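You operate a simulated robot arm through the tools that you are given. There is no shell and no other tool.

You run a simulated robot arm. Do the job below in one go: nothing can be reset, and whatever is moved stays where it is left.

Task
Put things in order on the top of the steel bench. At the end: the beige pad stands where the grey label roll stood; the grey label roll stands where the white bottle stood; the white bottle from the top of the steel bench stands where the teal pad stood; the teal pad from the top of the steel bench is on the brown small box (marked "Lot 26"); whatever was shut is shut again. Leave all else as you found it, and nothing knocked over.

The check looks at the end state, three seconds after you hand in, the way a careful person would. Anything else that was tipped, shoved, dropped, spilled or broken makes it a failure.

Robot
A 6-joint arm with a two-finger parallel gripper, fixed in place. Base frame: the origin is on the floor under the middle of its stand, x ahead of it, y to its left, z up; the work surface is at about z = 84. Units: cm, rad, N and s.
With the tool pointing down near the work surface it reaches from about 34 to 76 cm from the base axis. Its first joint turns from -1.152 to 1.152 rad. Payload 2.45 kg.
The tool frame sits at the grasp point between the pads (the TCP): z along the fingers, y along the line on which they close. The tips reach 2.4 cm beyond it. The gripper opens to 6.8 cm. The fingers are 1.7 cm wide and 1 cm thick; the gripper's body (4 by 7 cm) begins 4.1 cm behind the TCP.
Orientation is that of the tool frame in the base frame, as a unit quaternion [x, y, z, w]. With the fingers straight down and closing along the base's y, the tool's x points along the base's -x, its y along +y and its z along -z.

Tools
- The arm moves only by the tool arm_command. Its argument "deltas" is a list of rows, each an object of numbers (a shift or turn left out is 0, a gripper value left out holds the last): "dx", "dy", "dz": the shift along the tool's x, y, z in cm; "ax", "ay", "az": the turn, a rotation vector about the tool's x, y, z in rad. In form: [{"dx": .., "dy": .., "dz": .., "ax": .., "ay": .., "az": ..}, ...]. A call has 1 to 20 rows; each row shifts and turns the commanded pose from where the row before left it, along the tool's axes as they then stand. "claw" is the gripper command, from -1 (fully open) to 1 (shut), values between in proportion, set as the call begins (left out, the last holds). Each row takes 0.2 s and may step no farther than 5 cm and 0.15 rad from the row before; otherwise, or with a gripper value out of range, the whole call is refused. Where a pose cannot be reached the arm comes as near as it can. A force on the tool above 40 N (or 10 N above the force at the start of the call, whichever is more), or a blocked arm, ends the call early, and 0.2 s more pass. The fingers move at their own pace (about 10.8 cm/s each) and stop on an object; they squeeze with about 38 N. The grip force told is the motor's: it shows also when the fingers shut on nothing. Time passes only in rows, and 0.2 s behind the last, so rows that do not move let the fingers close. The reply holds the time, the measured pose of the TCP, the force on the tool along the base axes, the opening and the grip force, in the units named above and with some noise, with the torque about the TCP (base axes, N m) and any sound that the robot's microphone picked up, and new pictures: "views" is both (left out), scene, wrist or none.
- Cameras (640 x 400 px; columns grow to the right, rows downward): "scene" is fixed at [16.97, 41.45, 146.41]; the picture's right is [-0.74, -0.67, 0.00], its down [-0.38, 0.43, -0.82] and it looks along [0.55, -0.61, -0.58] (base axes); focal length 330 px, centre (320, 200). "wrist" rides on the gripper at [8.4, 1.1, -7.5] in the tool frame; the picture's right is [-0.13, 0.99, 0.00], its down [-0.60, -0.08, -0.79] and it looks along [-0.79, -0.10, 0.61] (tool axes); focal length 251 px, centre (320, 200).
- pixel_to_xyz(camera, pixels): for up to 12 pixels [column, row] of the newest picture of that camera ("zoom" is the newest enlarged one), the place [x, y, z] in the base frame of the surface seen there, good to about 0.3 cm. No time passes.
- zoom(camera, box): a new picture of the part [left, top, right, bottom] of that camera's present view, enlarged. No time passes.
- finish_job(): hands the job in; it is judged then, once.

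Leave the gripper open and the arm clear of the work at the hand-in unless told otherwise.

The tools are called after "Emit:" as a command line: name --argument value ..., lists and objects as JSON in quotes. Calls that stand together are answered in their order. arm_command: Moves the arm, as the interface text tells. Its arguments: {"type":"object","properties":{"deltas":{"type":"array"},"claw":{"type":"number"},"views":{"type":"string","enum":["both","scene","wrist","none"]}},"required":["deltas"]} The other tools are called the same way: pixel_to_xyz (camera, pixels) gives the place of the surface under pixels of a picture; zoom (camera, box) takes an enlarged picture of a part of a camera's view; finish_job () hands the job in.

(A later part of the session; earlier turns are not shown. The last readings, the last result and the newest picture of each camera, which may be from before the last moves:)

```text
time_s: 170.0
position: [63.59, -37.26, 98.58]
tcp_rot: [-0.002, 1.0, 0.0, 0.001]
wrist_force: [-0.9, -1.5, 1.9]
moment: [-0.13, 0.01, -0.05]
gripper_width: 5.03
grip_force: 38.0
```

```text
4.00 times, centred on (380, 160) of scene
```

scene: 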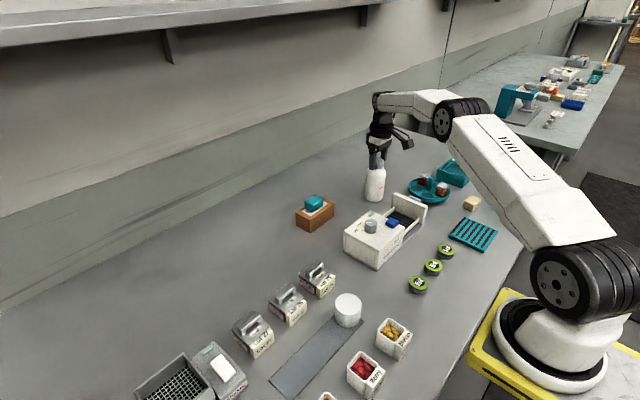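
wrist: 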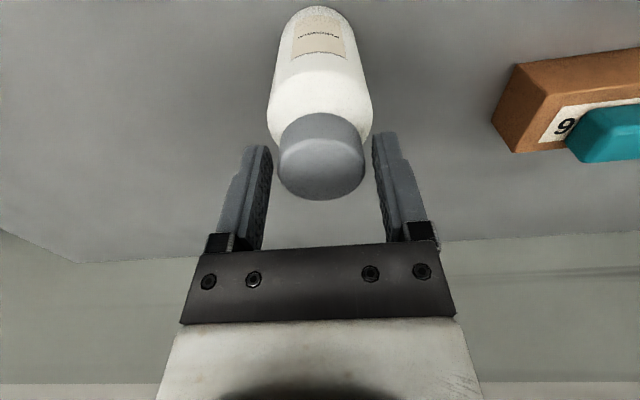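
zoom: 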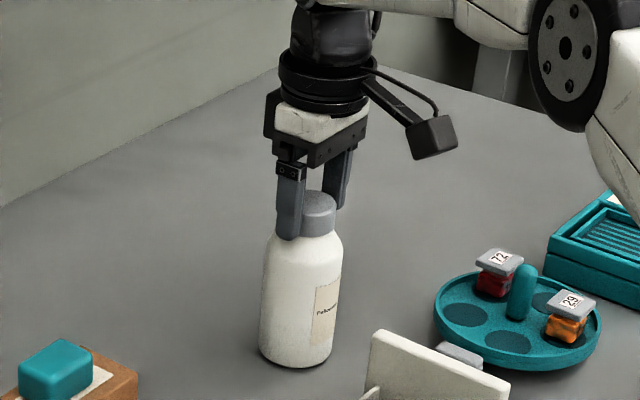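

The tips met the shoulder (5.03 cm wide), not the cap, so that grip isn't secure. I open again; the body (≈5.9 cm) fits in the 6.8 cm opening, so I'll go lower around the body instead, watching the force.

Emit:
arm_command --deltas '[{}, {}, {"dz": -0.3}, {}]' --claw -1 --views "both"

Emit:
pixel_to_xyz --camera "wrist" --pixels '[[320, 150], [285, 150], [358, 150], [320, 125], [320, 185], [320, 40], [285, 60], [352, 60], [320, 15]]'

```text
time_s: 171.0
position: [63.58, -37.25, 98.79]
tcp_rot: [-0.002, 1.0, 0.0, 0.001]
wrist_force: [0.3, 1.3, -0.5]
moment: [-0.02, -0.02, 0.01]
gripper_width: 6.8
grip_force: 0.1
```

scene: 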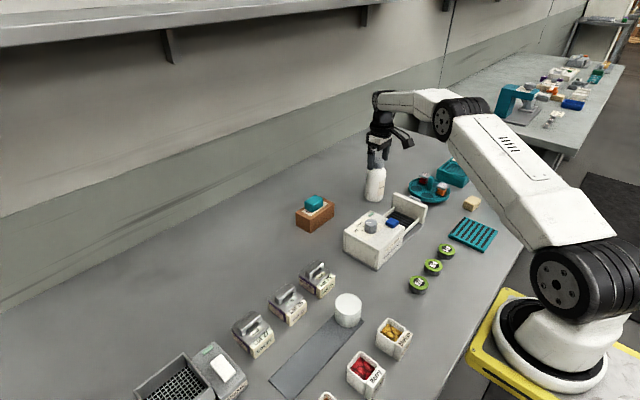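
wrist: 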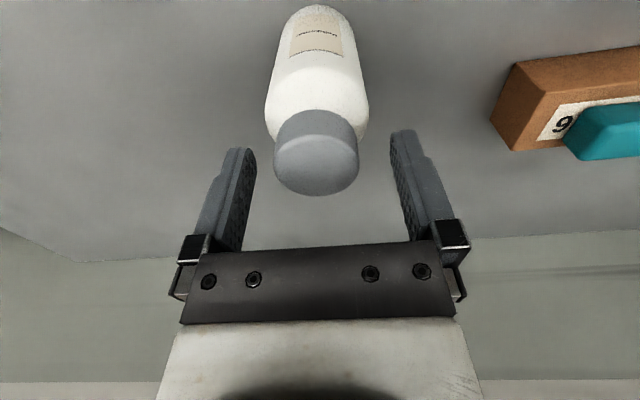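

```text
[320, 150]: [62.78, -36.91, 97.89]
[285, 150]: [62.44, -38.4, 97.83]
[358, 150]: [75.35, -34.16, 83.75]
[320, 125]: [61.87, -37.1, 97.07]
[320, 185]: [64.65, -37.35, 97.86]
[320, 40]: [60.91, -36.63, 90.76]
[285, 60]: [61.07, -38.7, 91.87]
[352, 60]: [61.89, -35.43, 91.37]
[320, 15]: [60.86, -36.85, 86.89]
```

In the wrist image the bottle's axis is at column ≈ 316.5, i.e. 0.2 cm towards -y of the gripper axis. I correct by -0.2 cm in y and descend slowly to z ≈ 94.5.

Emit:
arm_command --deltas '[{"dy": -0.2}, {"dz": 1}, {"dz": 1}, {}]' --views "wrist"

```text
time_s: 172.0
position: [63.68, -37.47, 96.83]
tcp_rot: [-0.002, 1.0, -0.001, 0.001]
wrist_force: [-0.3, 0.4, -0.3]
moment: [0.0, -0.02, -0.01]
gripper_width: 6.81
grip_force: 0.0
```

wrist: 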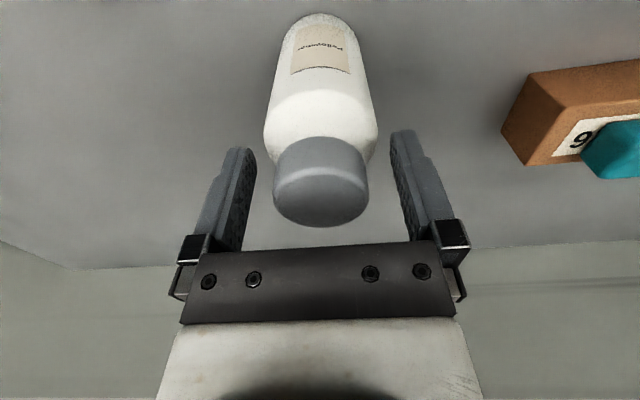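

Now centred (columns 263–378). I go on down another 2.3 cm.

Emit:
arm_command --deltas '[{"dz": 0.8}, {"dz": 0.8}, {"dz": 0.6}, {}]' --views "both"

Emit:
zoom --camera "scene" --box '[340, 120, 420, 210]'

```text
time_s: 173.0
position: [63.54, -37.38, 94.67]
tcp_rot: [-0.001, 1.0, 0.0, 0.001]
wrist_force: [0.3, -0.2, 0.3]
moment: [0.03, -0.02, -0.03]
gripper_width: 6.78
grip_force: 0.1
```

scene: 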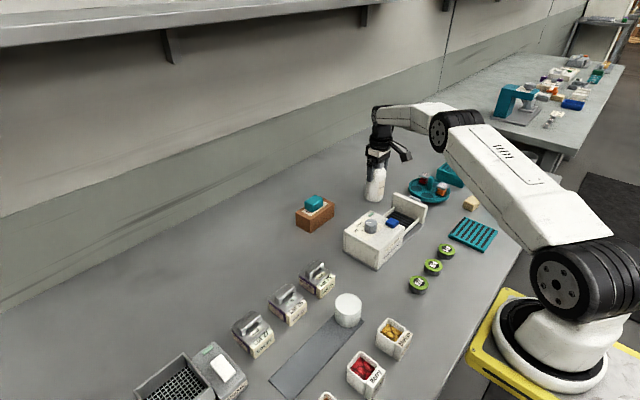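
wrist: 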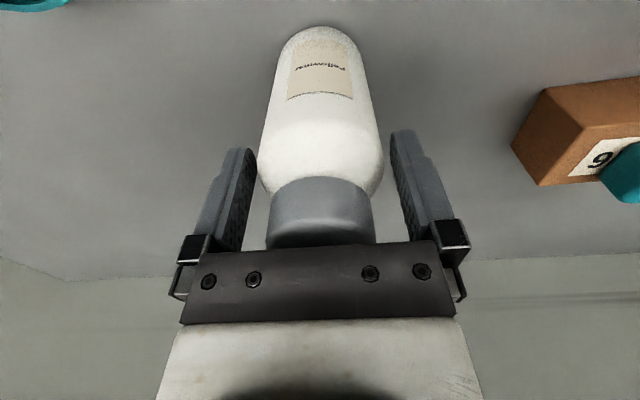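

```text
4.44 times, centred on (380, 165) of scene
```

zoom: 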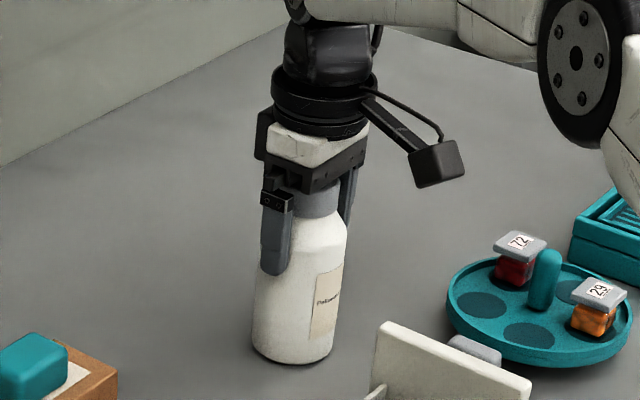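

The fingers flank the body without contact. I close.

Emit:
arm_command --deltas '[{}, {}, {}]' --claw 1 --views "wrist"

```text
time_s: 173.8
position: [63.6, -37.33, 94.64]
tcp_rot: [-0.001, 1.0, 0.0, 0.001]
wrist_force: [0.5, 0.0, 0.1]
moment: [-0.04, -0.09, 0.02]
gripper_width: 5.93
grip_force: 37.6
```

wrist: 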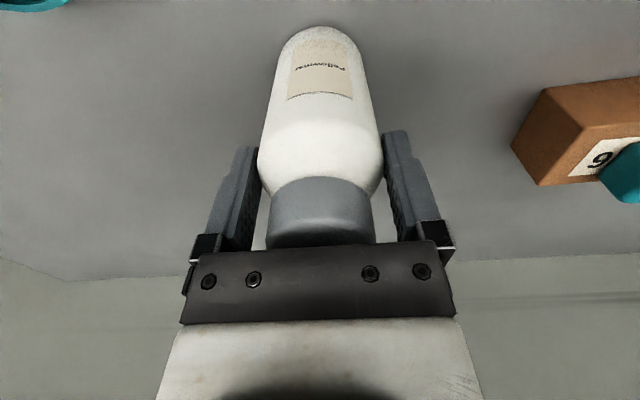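

Gripped at 5.93 cm. The bottle's place is (63.6, -37.4). I lift gently 1 cm and check.

Emit:
arm_command --deltas '[{"dz": -0.4}, {"dz": -0.4}, {"dz": -0.4}]' --views "both"

Emit:
zoom --camera "scene" --box '[340, 120, 420, 210]'

```text
time_s: 174.6
position: [63.64, -37.38, 95.76]
tcp_rot: [-0.003, 1.0, -0.001, 0.0]
wrist_force: [0.4, 0.6, -2.6]
moment: [0.02, 0.01, -0.01]
gripper_width: 5.94
grip_force: 37.9
```

scene: 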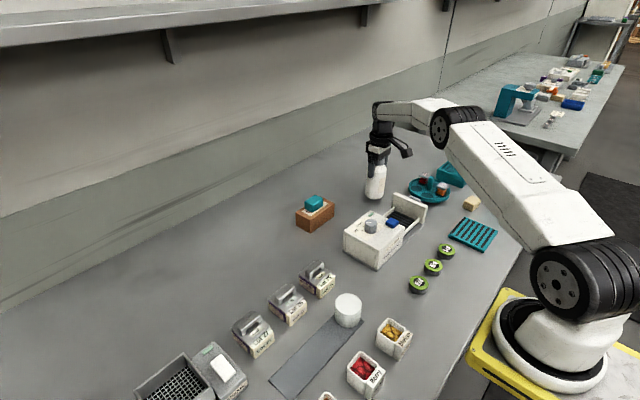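
wrist: 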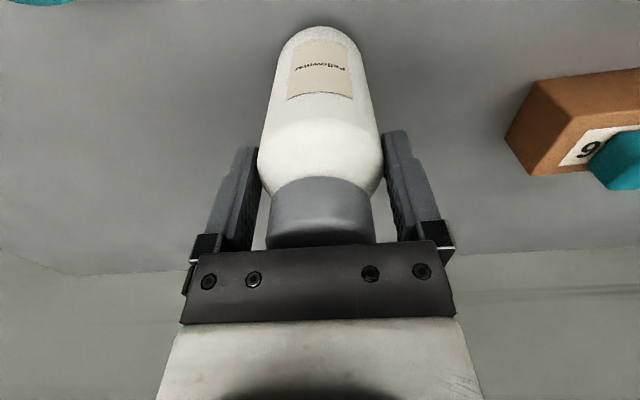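

```text
4.44 times, centred on (380, 165) of scene
```

zoom: 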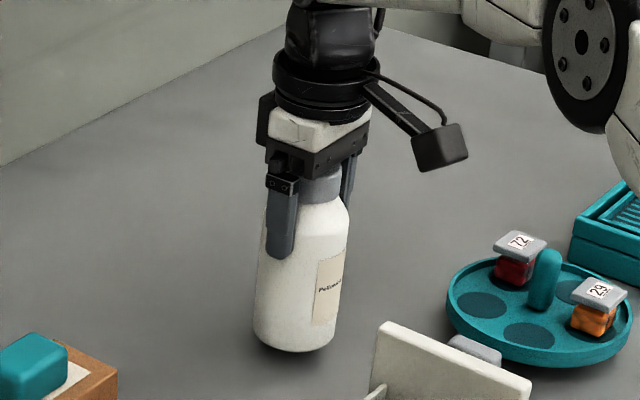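

The bottle is up (≈0.26 kg). I raise it well above the pad and box, then carry it over to the teal pad's old place (69.5, 0.7).

Emit:
arm_command --deltas '[{"dz": -2}, {"dz": -3}, {"dz": -3}, {"dz": -3}, {"dz": -1.3}, {}]' --views "wrist"

Emit:
arm_command --deltas '[{"dy": 3}, {"dy": 3.5}, {"dy": 3.5}, {"dy": 3.5}, {"dy": 3.5, "dx": -1}, {"dy": 3.5, "dx": -1}, {"dy": 3.5, "dx": -1}, {"dy": 3.5, "dx": -1}, {"dy": 3.5, "dx": -1}, {"dy": 3.5, "dx": -0.9}, {"dy": 3.6}, {}]' --views "both"

```text
time_s: 176.0
position: [63.55, -37.42, 108.15]
tcp_rot: [-0.002, 1.0, 0.001, 0.001]
wrist_force: [0.5, -0.3, -2.8]
moment: [-0.01, 0.01, 0.01]
gripper_width: 5.92
grip_force: 38.2
```

wrist: 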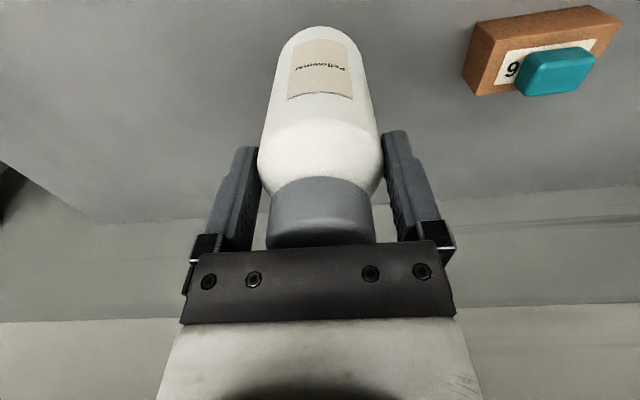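

```text
time_s: 178.6
position: [69.28, 0.86, 108.18]
tcp_rot: [-0.001, 1.0, -0.001, 0.002]
wrist_force: [-0.5, -0.6, -3.0]
moment: [0.02, 0.07, 0.01]
gripper_width: 5.9
grip_force: 38.0
```

scene: 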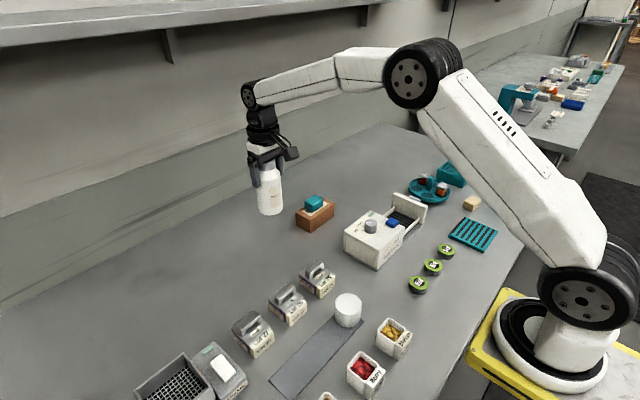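
wrist: 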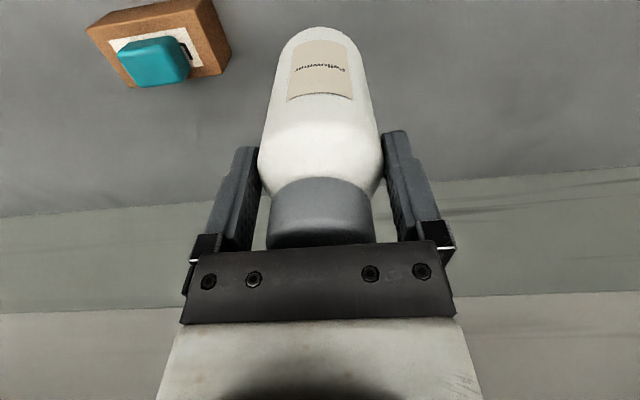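

Above the place. I lower gently to near the bench.

Emit:
arm_command --deltas '[{"dz": 3, "dx": -0.1}, {"dz": 3}, {"dz": 3}, {"dz": 2.5}, {"dz": 1}, {"dz": 0.5}, {"dz": 0.2}, {}]' --views "both"

```text
time_s: 180.4
position: [69.53, 0.73, 94.79]
tcp_rot: [-0.002, 1.0, 0.0, 0.0]
wrist_force: [0.3, 0.0, -2.7]
moment: [-0.01, 0.0, 0.01]
gripper_width: 5.93
grip_force: 37.4
```

scene: 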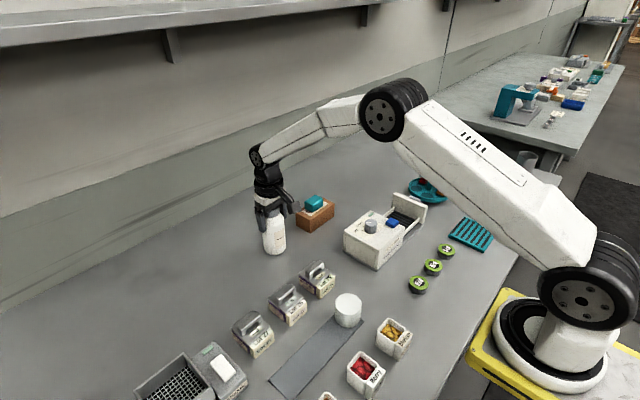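
wrist: 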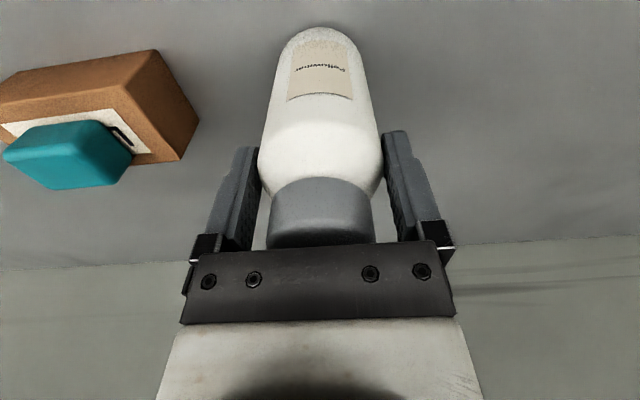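

Just above the bench. I lower in 1 mm steps until contact.

Emit:
arm_command --deltas '[{"dz": 0.1}, {"dz": 0.1}, {}]' --views "none"

```text
time_s: 181.2
position: [69.45, 0.62, 94.82]
tcp_rot: [-0.002, 1.0, 0.001, -0.001]
wrist_force: [0.8, 0.8, -2.9]
moment: [0.03, 0.0, 0.02]
gripper_width: 5.92
grip_force: 37.9
```

Emit:
arm_command --deltas '[{"dz": 0.1}, {"dz": 0.05}, {}]' --views "none"

```text
time_s: 182.0
position: [69.46, 0.67, 94.64]
tcp_rot: [-0.002, 1.0, 0.0, 0.002]
wrist_force: [-0.4, 0.3, 0.1]
moment: [-0.1, 0.04, 0.0]
gripper_width: 5.92
grip_force: 37.9
```

The load has moved onto the bench (force 0). I release and rise straight up slowly.

Emit:
arm_command --deltas '[{"dz": 0.04}, {}]' --views "none"

Emit:
arm_command --deltas '[{}, {}, {"dz": -1}, {"dz": -1.5}, {"dz": -2}, {"dz": -3}, {"dz": -4}, {}]' --claw -1 --views "both"

Emit:
zoom --camera "scene" --box '[240, 170, 350, 270]'

```text
time_s: 182.6
position: [69.54, 0.6, 94.61]
tcp_rot: [-0.002, 1.0, 0.0, 0.0]
wrist_force: [-2.5, -0.4, 7.0]
moment: [-0.21, 0.28, 0.02]
gripper_width: 5.92
grip_force: 37.9
```

```text
time_s: 184.4
position: [69.52, 0.74, 106.08]
tcp_rot: [-0.001, 1.0, 0.0, 0.001]
wrist_force: [-0.5, -0.2, 0.6]
moment: [-0.01, 0.01, -0.04]
gripper_width: 6.79
grip_force: 0.0
```

scene: 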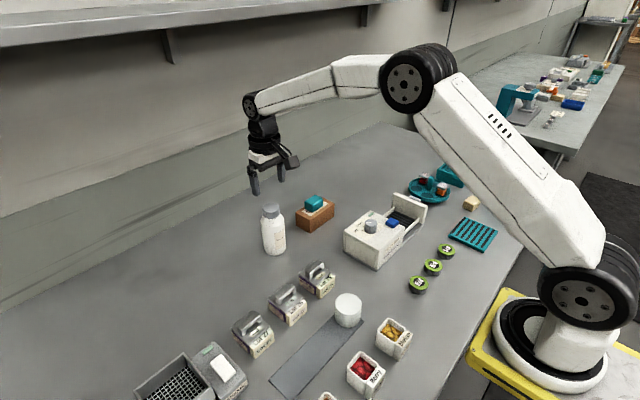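
wrist: 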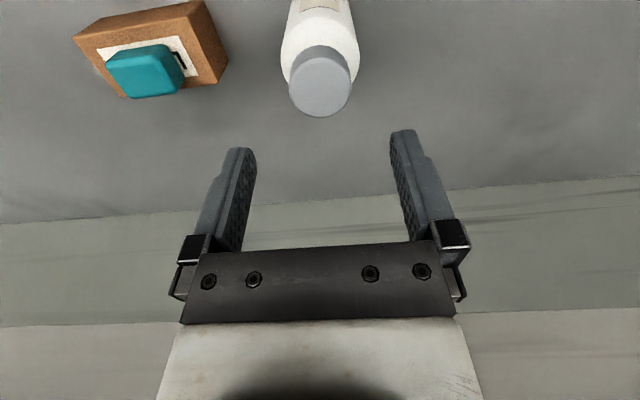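

```text
4.00 times, centred on (295, 220) of scene
```

zoom: 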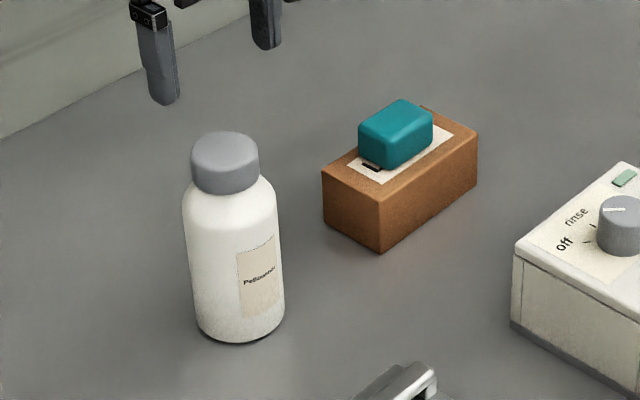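

The bottle stands upright at the teal pad's place. Now the label roll: I go back to it, turning the fingers to close along x (the grip that held well).

Emit:
arm_command --deltas '[{"dx": 4.6, "dy": 0.6}, {"dx": 4.6, "dy": 0.6}, {"dx": 4.6, "dy": 0.6}, {"dx": 4.6, "dy": 0.7}, {"dx": 4.6, "dy": 0.7}, {"dx": 4.6, "dy": 0.6}, {"az": -0.15}, {"az": -0.15}, {"az": -0.15}, {"az": -0.15}, {"az": -0.15}, {"az": -0.15}, {"az": -0.15}, {"az": -0.15}, {"az": -0.15}, {"az": -0.15}, {"az": -0.071}, {"dz": 4}, {"dz": 4}, {}]' --views "both"

```text
time_s: 188.6
position: [41.91, 4.49, 97.89]
tcp_rot: [0.708, -0.706, 0.001, -0.001]
wrist_force: [-0.3, 0.7, -0.5]
moment: [-0.01, -0.01, 0.01]
gripper_width: 6.82
grip_force: 0.1
```

scene: 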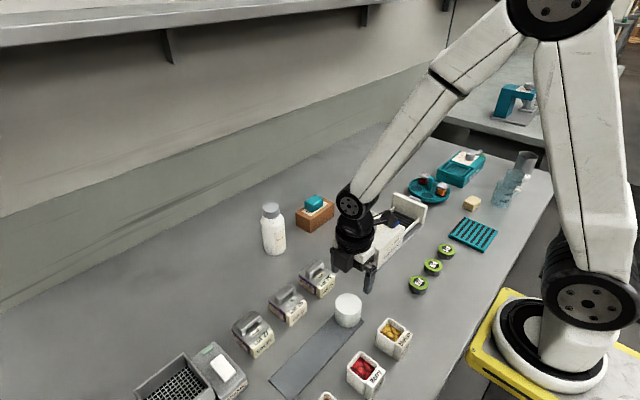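
wrist: 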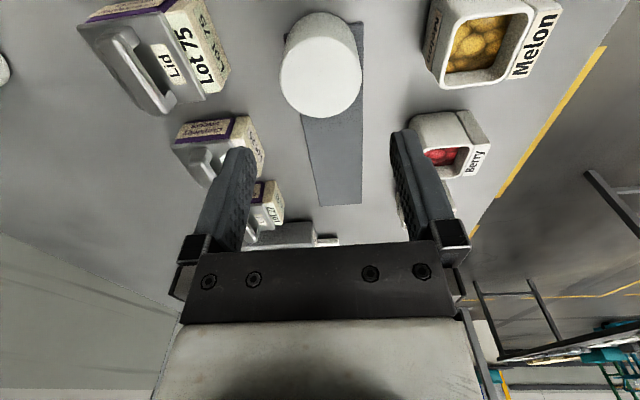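

Centred on the roll (column 321). I descend to z ≈ 87.4, grip and lift a little.

Emit:
arm_command --deltas '[{"dz": 4}, {"dz": 3}, {"dz": 2}, {"dz": 1.5}, {}]' --views "none"

Emit:
arm_command --deltas '[{}, {}, {}, {"dz": -0.5}, {"dz": -0.5}, {"dz": -1}, {}]' --claw 1 --views "both"

```text
time_s: 189.8
position: [41.83, 4.29, 87.55]
tcp_rot: [0.708, -0.706, 0.001, 0.0]
wrist_force: [0.2, -0.4, 0.0]
moment: [-0.01, 0.02, 0.0]
gripper_width: 6.82
grip_force: 0.1
```

```text
time_s: 191.4
position: [41.97, 4.43, 89.59]
tcp_rot: [0.707, -0.707, 0.001, -0.001]
wrist_force: [0.9, 0.1, -0.8]
moment: [0.0, -0.02, 0.05]
gripper_width: 5.51
grip_force: 37.8
```

scene: 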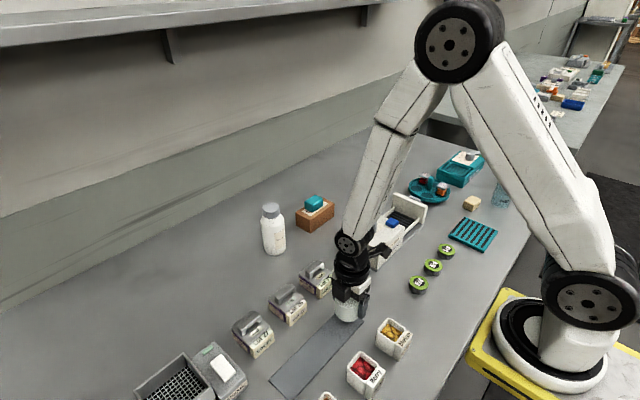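
wrist: 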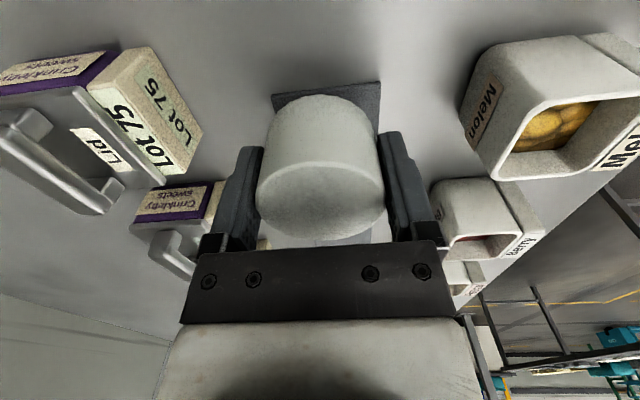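

The roll is lifted. I raise it to z ≈ 105 and carry it to the bottle's old place.

Emit:
arm_command --deltas '[{"dz": -4}, {"dz": -4}, {"dz": -4}, {"dz": -3.5}, {"dx": 4, "dy": -2.1}, {"dx": 4, "dy": -2.1}, {"dx": 4, "dy": -2.1}, {"dx": 4, "dy": -2.1}, {"dx": 4, "dy": -2.1}, {"dx": 4, "dy": -2.1}, {"dx": 4, "dy": -2.1}, {"dx": 4, "dy": -2.2}, {"dx": 4, "dy": -2.2}, {"dx": 4, "dy": -2.4}, {"dx": 2, "dy": -0.2}, {}]' --views "both"

```text
time_s: 194.8
position: [63.53, -37.53, 105.11]
tcp_rot: [0.708, -0.706, 0.001, 0.0]
wrist_force: [0.7, -0.1, -0.1]
moment: [0.0, -0.01, -0.02]
gripper_width: 5.49
grip_force: 37.9
```

scene: 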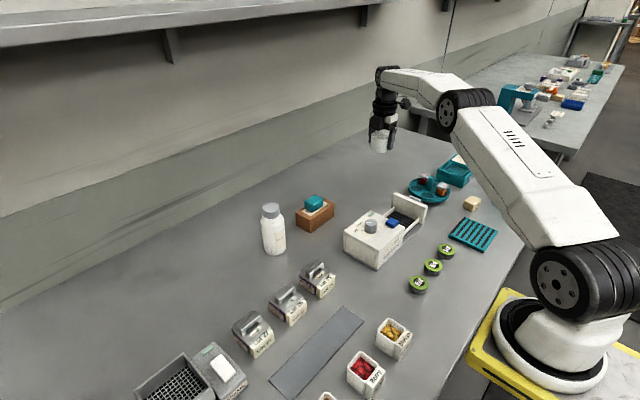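
wrist: 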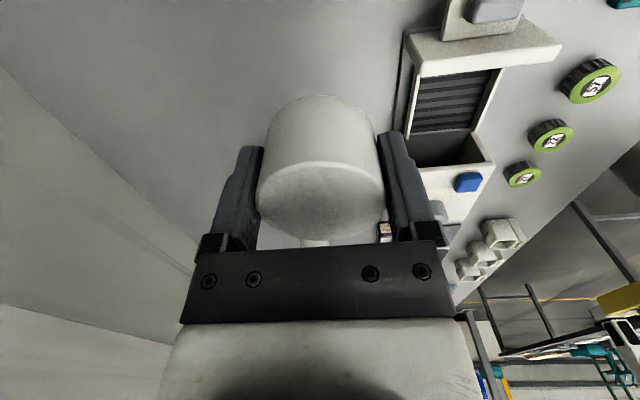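

Over the spot. I lower to just above the bench.

Emit:
arm_command --deltas '[{"dz": 4}, {"dz": 4}, {"dz": 4}, {"dz": 3}, {"dz": 1.5}, {"dz": 0.8}, {"dz": 0.3}, {}]' --views "both"

Emit:
zoom --camera "scene" --box '[340, 130, 420, 210]'

```text
time_s: 196.6
position: [63.66, -37.59, 87.42]
tcp_rot: [0.708, -0.707, 0.001, 0.0]
wrist_force: [0.6, -0.9, -0.7]
moment: [0.03, -0.02, 0.0]
gripper_width: 5.48
grip_force: 38.3
```

scene: 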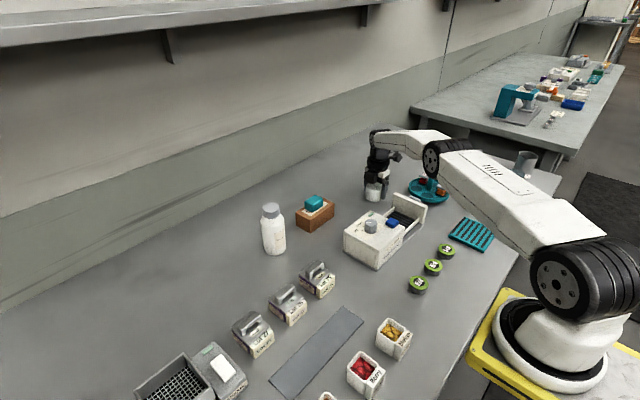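
wrist: 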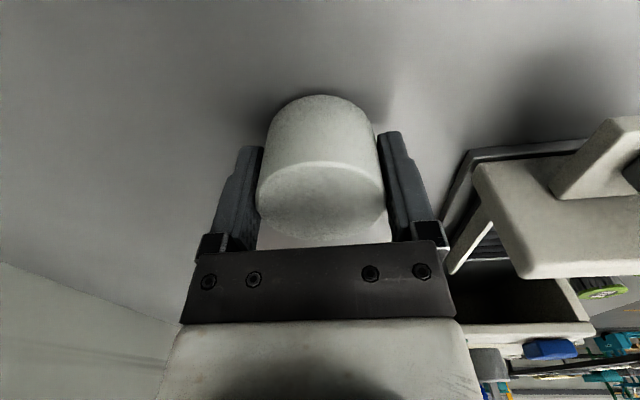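

```text
5.00 times, centred on (380, 170) of scene
```

zoom: 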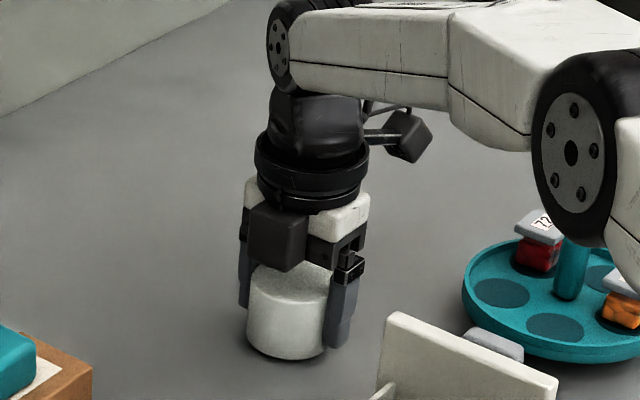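

I lower in 1 mm steps to contact.

Emit:
arm_command --deltas '[{"dz": 0.1}, {"dz": 0.1}, {"dz": 0.05}, {}]' --views "none"

```text
time_s: 197.6
position: [63.65, -37.44, 87.18]
tcp_rot: [0.708, -0.706, 0.001, 0.0]
wrist_force: [-0.1, -0.3, -1.3]
moment: [0.02, 0.01, -0.02]
gripper_width: 5.49
grip_force: 38.1
```

Emit:
arm_command --deltas '[{"dz": 0.1}, {}]' --views "none"

```text
time_s: 198.2
position: [63.68, -37.49, 87.2]
tcp_rot: [0.707, -0.707, 0.001, 0.0]
wrist_force: [0.9, 0.4, 0.5]
moment: [0.01, 0.03, 0.0]
gripper_width: 5.47
grip_force: 38.0
```

Emit:
arm_command --deltas '[{"dz": 0.06}, {}]' --views "none"

```text
time_s: 198.8
position: [63.7, -37.53, 87.11]
tcp_rot: [0.708, -0.706, 0.001, 0.0]
wrist_force: [-1.2, 0.2, 3.8]
moment: [0.1, 0.13, 0.02]
gripper_width: 5.51
grip_force: 38.0
```

The roll rests on the bench (3.8 N). I release and rise.

Emit:
arm_command --deltas '[{}, {}, {"dz": -1}, {"dz": -3}, {"dz": -4}, {"dz": -4}, {"dz": -4}, {}]' --claw -1 --views "both"

Emit:
zoom --camera "scene" --box '[340, 130, 420, 210]'

Emit:
pixel_to_xyz --camera "scene" --pixels '[[372, 186], [366, 186], [379, 186], [372, 190], [372, 182]]'

```text
time_s: 200.6
position: [63.69, -37.68, 102.96]
tcp_rot: [0.708, -0.706, -0.001, 0.0]
wrist_force: [-0.3, -0.3, 0.2]
moment: [-0.04, 0.0, 0.04]
gripper_width: 6.81
grip_force: 0.1
```

scene: 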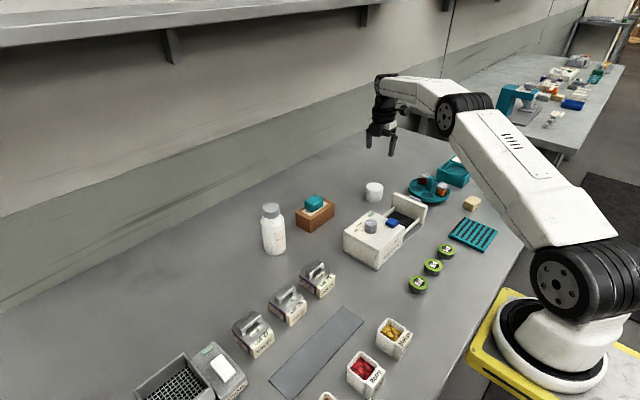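
wrist: 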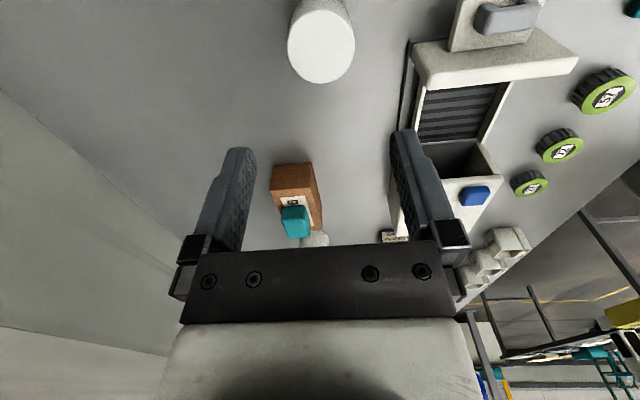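

```text
5.00 times, centred on (380, 170) of scene
```

zoom: 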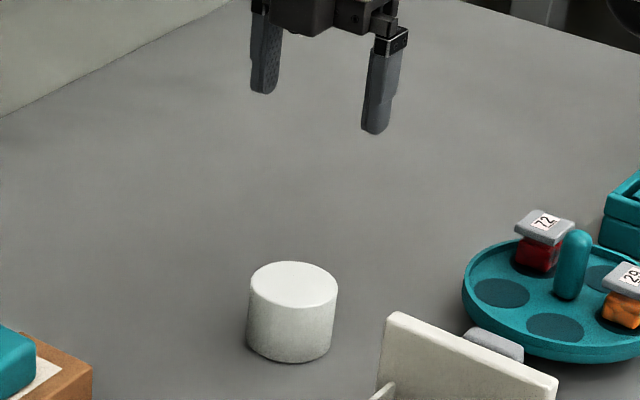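

```text
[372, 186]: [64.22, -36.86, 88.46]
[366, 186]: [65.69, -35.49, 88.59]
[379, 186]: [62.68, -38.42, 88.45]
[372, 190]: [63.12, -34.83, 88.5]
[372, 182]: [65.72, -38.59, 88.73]
```

The roll stands at the bottle's old place. Now the beige pad: I measure it and its surroundings from the scene view.

Emit:
zoom --camera "scene" --box '[430, 175, 520, 250]'

Emit:
pixel_to_xyz --camera "zoom" --pixels '[[290, 155], [245, 165], [285, 135], [335, 155], [295, 180], [240, 190], [290, 215], [335, 180], [270, 185], [320, 190], [150, 300], [320, 280]]'

```text
5.33 times, centred on (475, 212) of scene
```

zoom: 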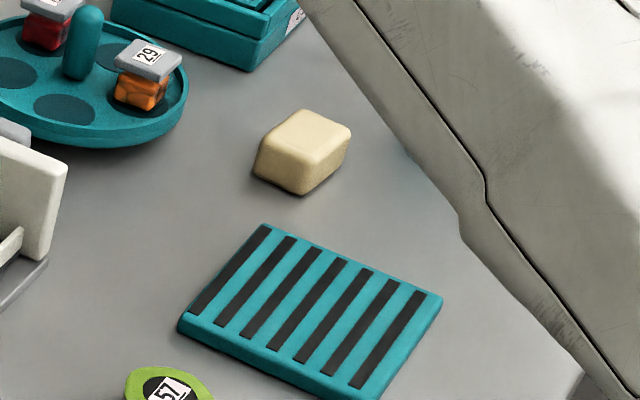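

```text
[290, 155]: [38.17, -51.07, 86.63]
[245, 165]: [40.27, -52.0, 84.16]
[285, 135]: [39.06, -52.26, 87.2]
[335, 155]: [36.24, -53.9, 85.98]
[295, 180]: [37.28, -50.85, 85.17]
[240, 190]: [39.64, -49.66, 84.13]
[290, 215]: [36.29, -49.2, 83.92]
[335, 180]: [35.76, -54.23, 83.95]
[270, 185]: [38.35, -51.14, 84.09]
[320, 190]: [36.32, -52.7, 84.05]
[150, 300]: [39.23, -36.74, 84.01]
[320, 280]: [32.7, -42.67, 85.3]
```

I turn the gripper to face +x and move to view the beige pad from above.

Emit:
arm_command --deltas '[{"dz": -3}, {"az": 0.15}, {"az": 0.15}, {"az": 0.15}, {"az": 0.15}, {"az": 0.15}, {"az": 0.15}, {"az": 0.15}, {"az": 0.15}, {"az": 0.15}, {"az": 0.15}, {"az": 0.071}, {"dx": 4.5, "dy": -2}, {"dx": 4.5, "dy": -2}, {"dx": 4.5, "dy": -2}, {"dx": 4.5, "dy": -2}, {"dx": 4.5, "dy": -2}, {"dx": 4.5, "dy": -2}, {"dx": 3, "dy": -1}, {}]' --views "both"

Emit:
zoom --camera "wrist" --box '[230, 0, 410, 120]'

```text
time_s: 204.8
position: [35.8, -49.97, 105.96]
tcp_rot: [-0.002, 1.0, 0.0, 0.0]
wrist_force: [1.0, 0.2, -0.9]
moment: [0.0, -0.03, 0.01]
gripper_width: 6.83
grip_force: 0.0
out of reach, approached as far as the arm can: row 19
```

scene: 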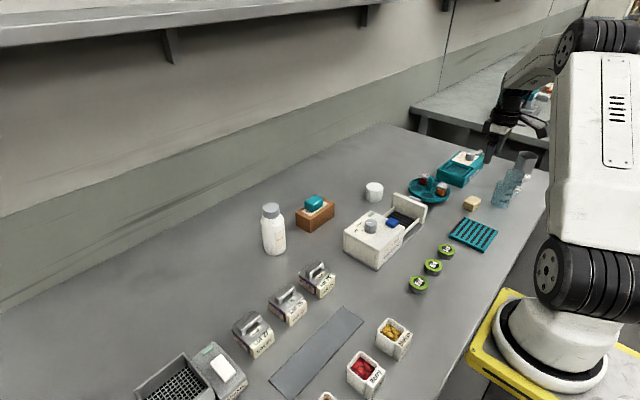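
wrist: 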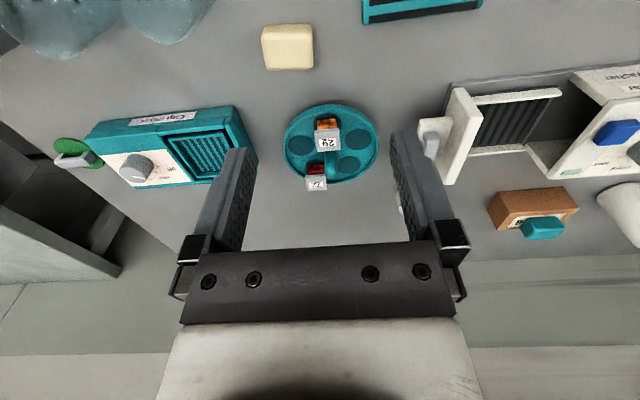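

```text
3.33 times, centred on (320, 60) of wrist
```

zoom: 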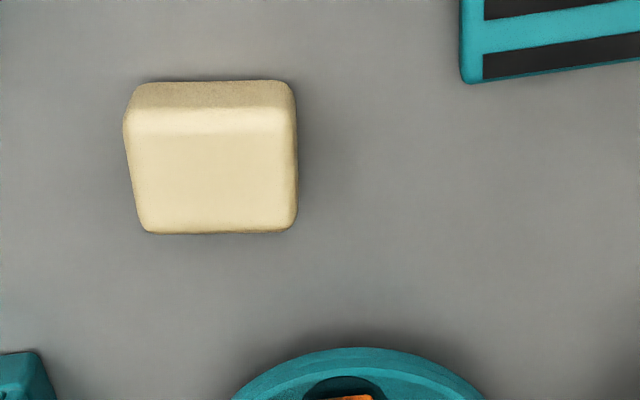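

The pad shows squarely aligned. I read its corners.

Emit:
pixel_to_xyz --camera "zoom" --pixels '[[215, 170], [140, 135], [285, 130], [290, 222], [150, 225], [215, 90], [130, 170], [296, 170], [215, 228], [150, 88], [280, 85], [470, 75]]'

Emit:
pixel_to_xyz --camera "wrist" --pixels '[[285, 108], [300, 104], [330, 102], [180, 40], [200, 10], [365, 22], [240, 110], [250, 140]]'

```text
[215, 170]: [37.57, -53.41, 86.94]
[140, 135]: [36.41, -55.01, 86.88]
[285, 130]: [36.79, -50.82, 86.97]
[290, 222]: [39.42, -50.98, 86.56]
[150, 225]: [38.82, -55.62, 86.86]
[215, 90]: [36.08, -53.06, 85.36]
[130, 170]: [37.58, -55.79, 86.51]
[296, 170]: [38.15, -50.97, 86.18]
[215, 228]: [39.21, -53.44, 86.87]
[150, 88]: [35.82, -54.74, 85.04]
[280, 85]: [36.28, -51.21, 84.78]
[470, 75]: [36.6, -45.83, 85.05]
```

```text
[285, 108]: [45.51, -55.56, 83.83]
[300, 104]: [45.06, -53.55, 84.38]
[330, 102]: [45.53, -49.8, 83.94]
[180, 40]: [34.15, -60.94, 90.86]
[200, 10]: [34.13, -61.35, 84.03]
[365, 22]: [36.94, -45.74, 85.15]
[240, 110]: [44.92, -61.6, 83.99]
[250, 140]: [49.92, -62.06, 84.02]
```

Pad ≈ 3 × 4.8 × 3 cm, centre near (37.65, -53.3); rack corner at y -45.8 and beakers at y < -60 leave room. I move above it and down to z ≈ 95 for an alignment check.

Emit:
arm_command --deltas '[{"dx": -1.85, "dy": -1.7}, {"dy": -1.65}, {}]' --views "none"

```text
time_s: 205.6
position: [37.68, -53.32, 106.01]
tcp_rot: [-0.001, 1.0, 0.0, 0.002]
wrist_force: [-0.1, -0.7, -0.3]
moment: [0.0, -0.02, -0.01]
gripper_width: 6.79
grip_force: 0.1
```

Emit:
arm_command --deltas '[{"dz": 4}, {"dz": 4}, {"dz": 2.5}, {}]' --views "both"

Emit:
pixel_to_xyz --camera "wrist" --pixels '[[320, 100], [290, 100], [350, 100], [320, 70], [320, 120], [280, 110], [360, 110], [320, 60]]'

```text
time_s: 206.6
position: [37.78, -53.36, 95.59]
tcp_rot: [-0.002, 1.0, 0.0, 0.001]
wrist_force: [-0.2, -0.1, 0.6]
moment: [-0.01, -0.02, 0.0]
gripper_width: 6.77
grip_force: 0.0
```

scene: 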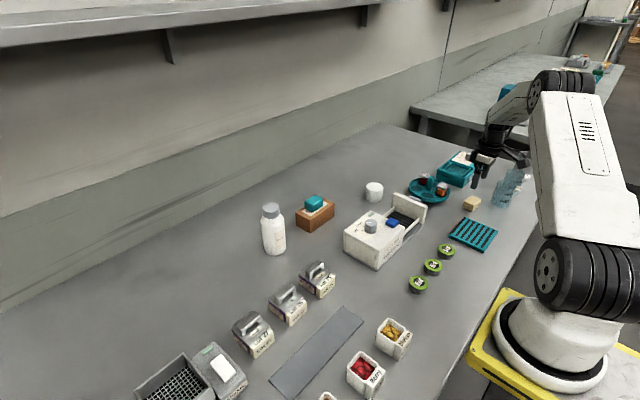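
wrist: 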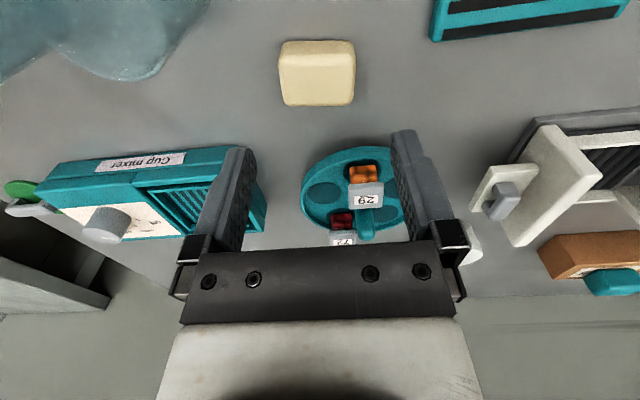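

```text
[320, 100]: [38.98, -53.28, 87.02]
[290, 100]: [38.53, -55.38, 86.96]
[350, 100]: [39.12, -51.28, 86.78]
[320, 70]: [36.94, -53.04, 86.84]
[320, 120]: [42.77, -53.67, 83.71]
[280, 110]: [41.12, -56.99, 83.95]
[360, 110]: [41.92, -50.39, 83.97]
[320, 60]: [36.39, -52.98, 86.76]
```

Pad centre is 0.2 cm towards -y of the axis. I correct and descend to z ≈ 86.8, then grip.

Emit:
arm_command --deltas '[{"dy": -0.2, "dz": 3}, {"dz": 3}, {"dz": 1.6}, {"dz": 1.0}, {}]' --views "wrist"

```text
time_s: 207.8
position: [37.66, -53.58, 86.95]
tcp_rot: [-0.001, 1.0, 0.0, 0.0]
wrist_force: [-0.1, 0.8, -0.2]
moment: [0.03, -0.04, 0.01]
gripper_width: 6.79
grip_force: 0.1
```

wrist: 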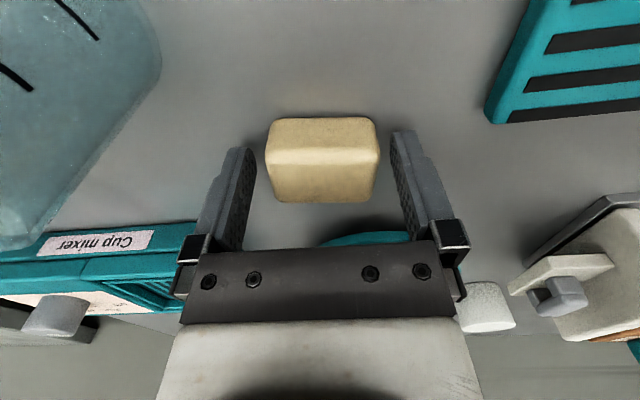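

The pad is between the fingers. I close, then lift slightly.

Emit:
arm_command --deltas '[{}, {}, {}, {"dz": -0.5}, {"dz": -0.5}, {"dz": -1}, {}]' --claw 1 --views "both"

```text
time_s: 209.4
position: [37.69, -53.46, 89.01]
tcp_rot: [-0.001, 1.0, 0.0, -0.001]
wrist_force: [-0.1, -0.4, -0.4]
moment: [0.01, 0.03, -0.03]
gripper_width: 5.04
grip_force: 38.2
```

scene: 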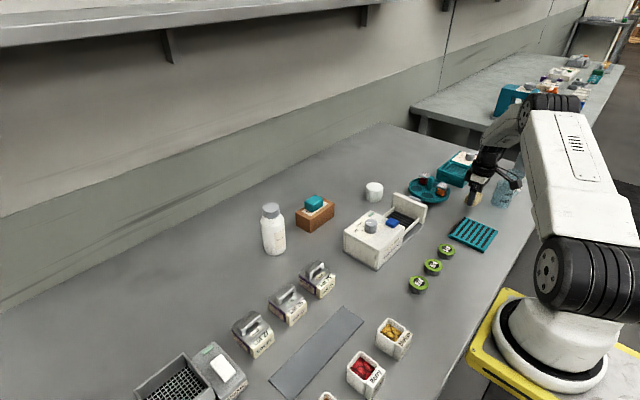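
wrist: 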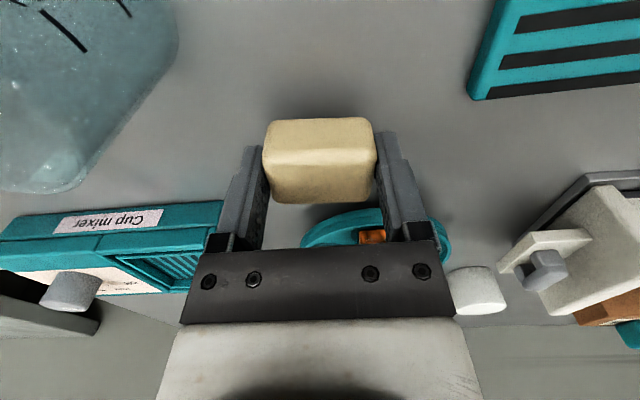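

The pad is lifted. I raise it to z ≈ 104 and carry it to the roll's old place on the strip.

Emit:
arm_command --deltas '[{"dz": -3.5}, {"dz": -4}, {"dz": -4}, {"dz": -3.5}, {"dy": 4.5, "dx": -0.4}, {"dy": 4.5, "dx": -0.4}, {"dy": 4.5, "dx": -0.4}, {"dy": 4.5, "dx": -0.4}, {"dy": 4.5, "dx": -0.4}, {"dy": 4.5, "dx": -0.4}, {"dy": 4.5, "dx": -0.4}, {"dy": 4.5, "dx": -0.4}, {"dy": 4.5, "dx": -0.4}, {"dy": 4.5, "dx": -0.4}, {"dy": 4.5, "dx": -0.15}, {"dy": 4.5}, {"dy": 4}, {}]' --views "both"

```text
time_s: 213.2
position: [41.57, 4.49, 103.94]
tcp_rot: [-0.002, 1.0, -0.001, 0.0]
wrist_force: [0.4, -0.7, -0.7]
moment: [0.01, 0.0, -0.01]
gripper_width: 4.97
grip_force: 37.4
```

scene: 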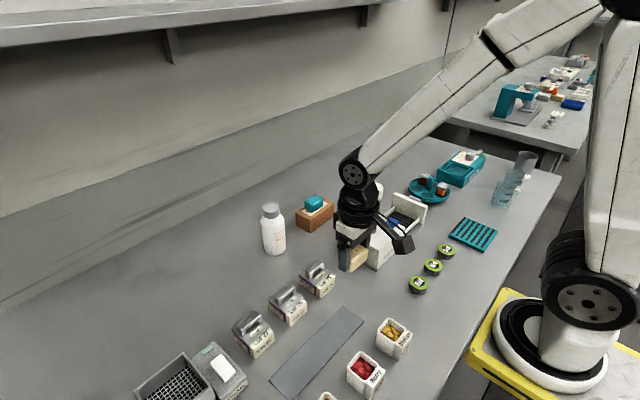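
wrist: 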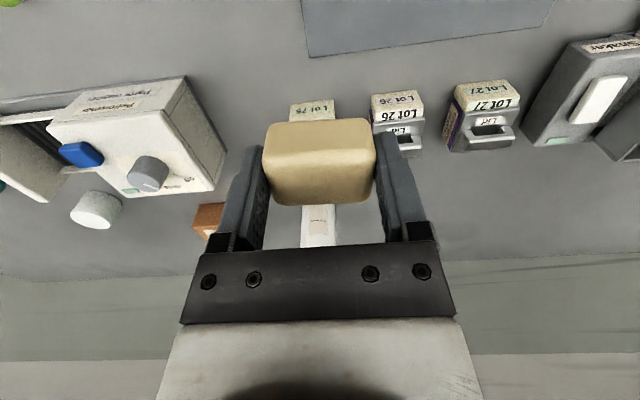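

I turn the pad a quarter so that it lies fully on the strip, and check the strip's end position.

Emit:
arm_command --deltas '[{"az": -0.15}, {"az": -0.15}, {"az": -0.15}, {"az": -0.15}, {"az": -0.15}, {"az": -0.15}, {"az": -0.15}, {"az": -0.15}, {"az": -0.15}, {"az": -0.15}, {"az": -0.071}, {"dy": -0.25}, {}]' --views "both"

Emit:
zoom --camera "scene" --box '[310, 250, 410, 340]'

Emit:
pixel_to_xyz --camera "scene" --pixels '[[349, 317], [343, 308], [361, 320], [350, 310], [355, 325], [338, 313]]'

```text
time_s: 216.0
position: [41.74, 4.43, 104.01]
tcp_rot: [0.708, -0.706, 0.0, 0.0]
wrist_force: [0.5, -0.1, 0.1]
moment: [-0.01, 0.02, 0.02]
gripper_width: 4.9
grip_force: 37.7
```

scene: 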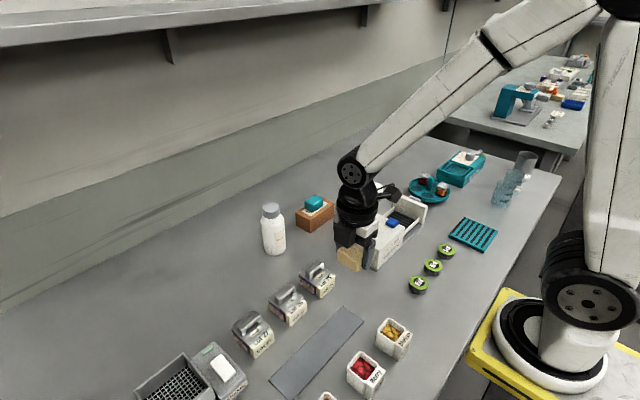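
wrist: 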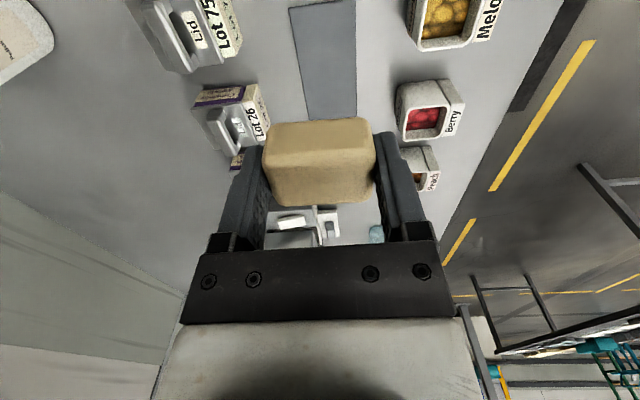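

```text
4.44 times, centred on (360, 295) of scene
```

zoom: 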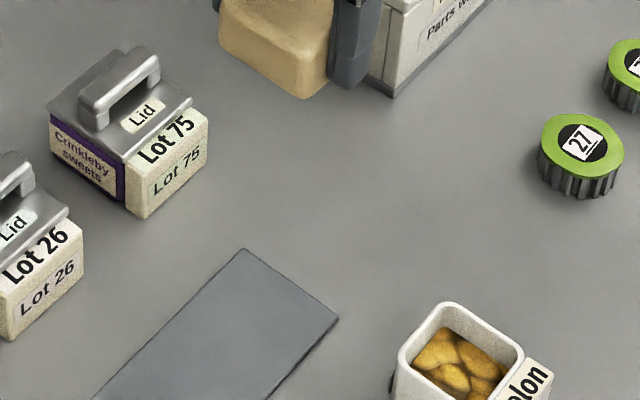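

```text
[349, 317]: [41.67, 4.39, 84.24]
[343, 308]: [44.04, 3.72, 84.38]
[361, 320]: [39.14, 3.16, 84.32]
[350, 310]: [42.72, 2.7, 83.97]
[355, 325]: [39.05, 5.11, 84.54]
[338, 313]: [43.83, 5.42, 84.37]
```

The strip end lies at y ≈ 2.9; the target centre is (41.85, 4.55). I lower the pad to just above the strip.

Emit:
arm_command --deltas '[{"dz": 4, "dy": -0.1}, {"dz": 4}, {"dz": 4}, {"dz": 3}, {"dz": 1}, {"dz": 0.3}, {}]' --views "both"

Emit:
zoom --camera "scene" --box '[310, 260, 410, 340]'

```text
time_s: 217.6
position: [41.97, 4.6, 87.6]
tcp_rot: [0.708, -0.706, 0.002, 0.0]
wrist_force: [1.1, 0.7, -0.3]
moment: [0.0, -0.02, -0.02]
gripper_width: 4.87
grip_force: 38.4
```

scene: 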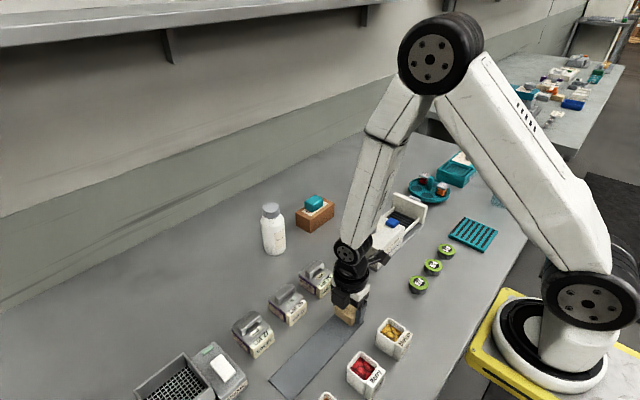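
wrist: 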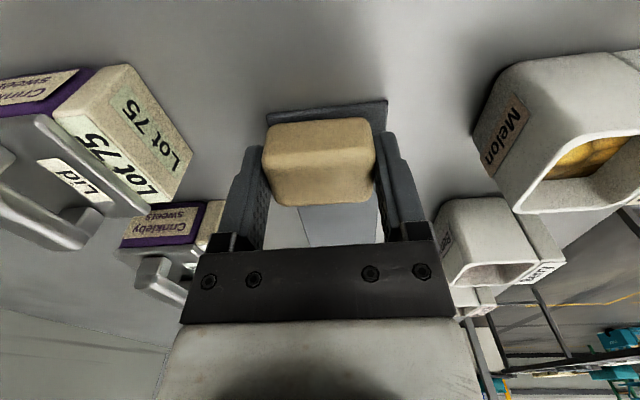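

```text
5.00 times, centred on (360, 300) of scene
```

zoom: 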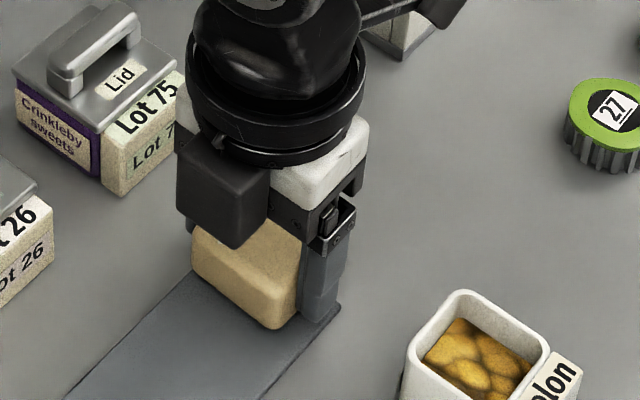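

I lower in 1 mm steps to contact.

Emit:
arm_command --deltas '[{"dz": 0.1}, {"dz": 0.1}, {}]' --views "none"

Emit:
arm_command --deltas '[{"dz": 0.08}, {}]' --views "none"

```text
time_s: 218.4
position: [41.96, 4.4, 87.49]
tcp_rot: [0.708, -0.707, 0.001, -0.001]
wrist_force: [-0.1, -0.2, -1.0]
moment: [0.03, 0.02, -0.01]
gripper_width: 4.9
grip_force: 37.5
```

```text
time_s: 219.0
position: [41.95, 4.55, 87.36]
tcp_rot: [0.708, -0.707, 0.001, 0.0]
wrist_force: [-0.5, 0.2, -0.3]
moment: [-0.05, 0.0, 0.03]
gripper_width: 4.89
grip_force: 38.1
```

Emit:
arm_command --deltas '[{"dz": 0.08}, {}]' --views "none"

```text
time_s: 219.6
position: [41.92, 4.54, 87.32]
tcp_rot: [0.707, -0.707, 0.0, -0.001]
wrist_force: [-0.3, 0.8, 4.5]
moment: [0.03, 0.09, 0.01]
gripper_width: 4.89
grip_force: 37.6
```

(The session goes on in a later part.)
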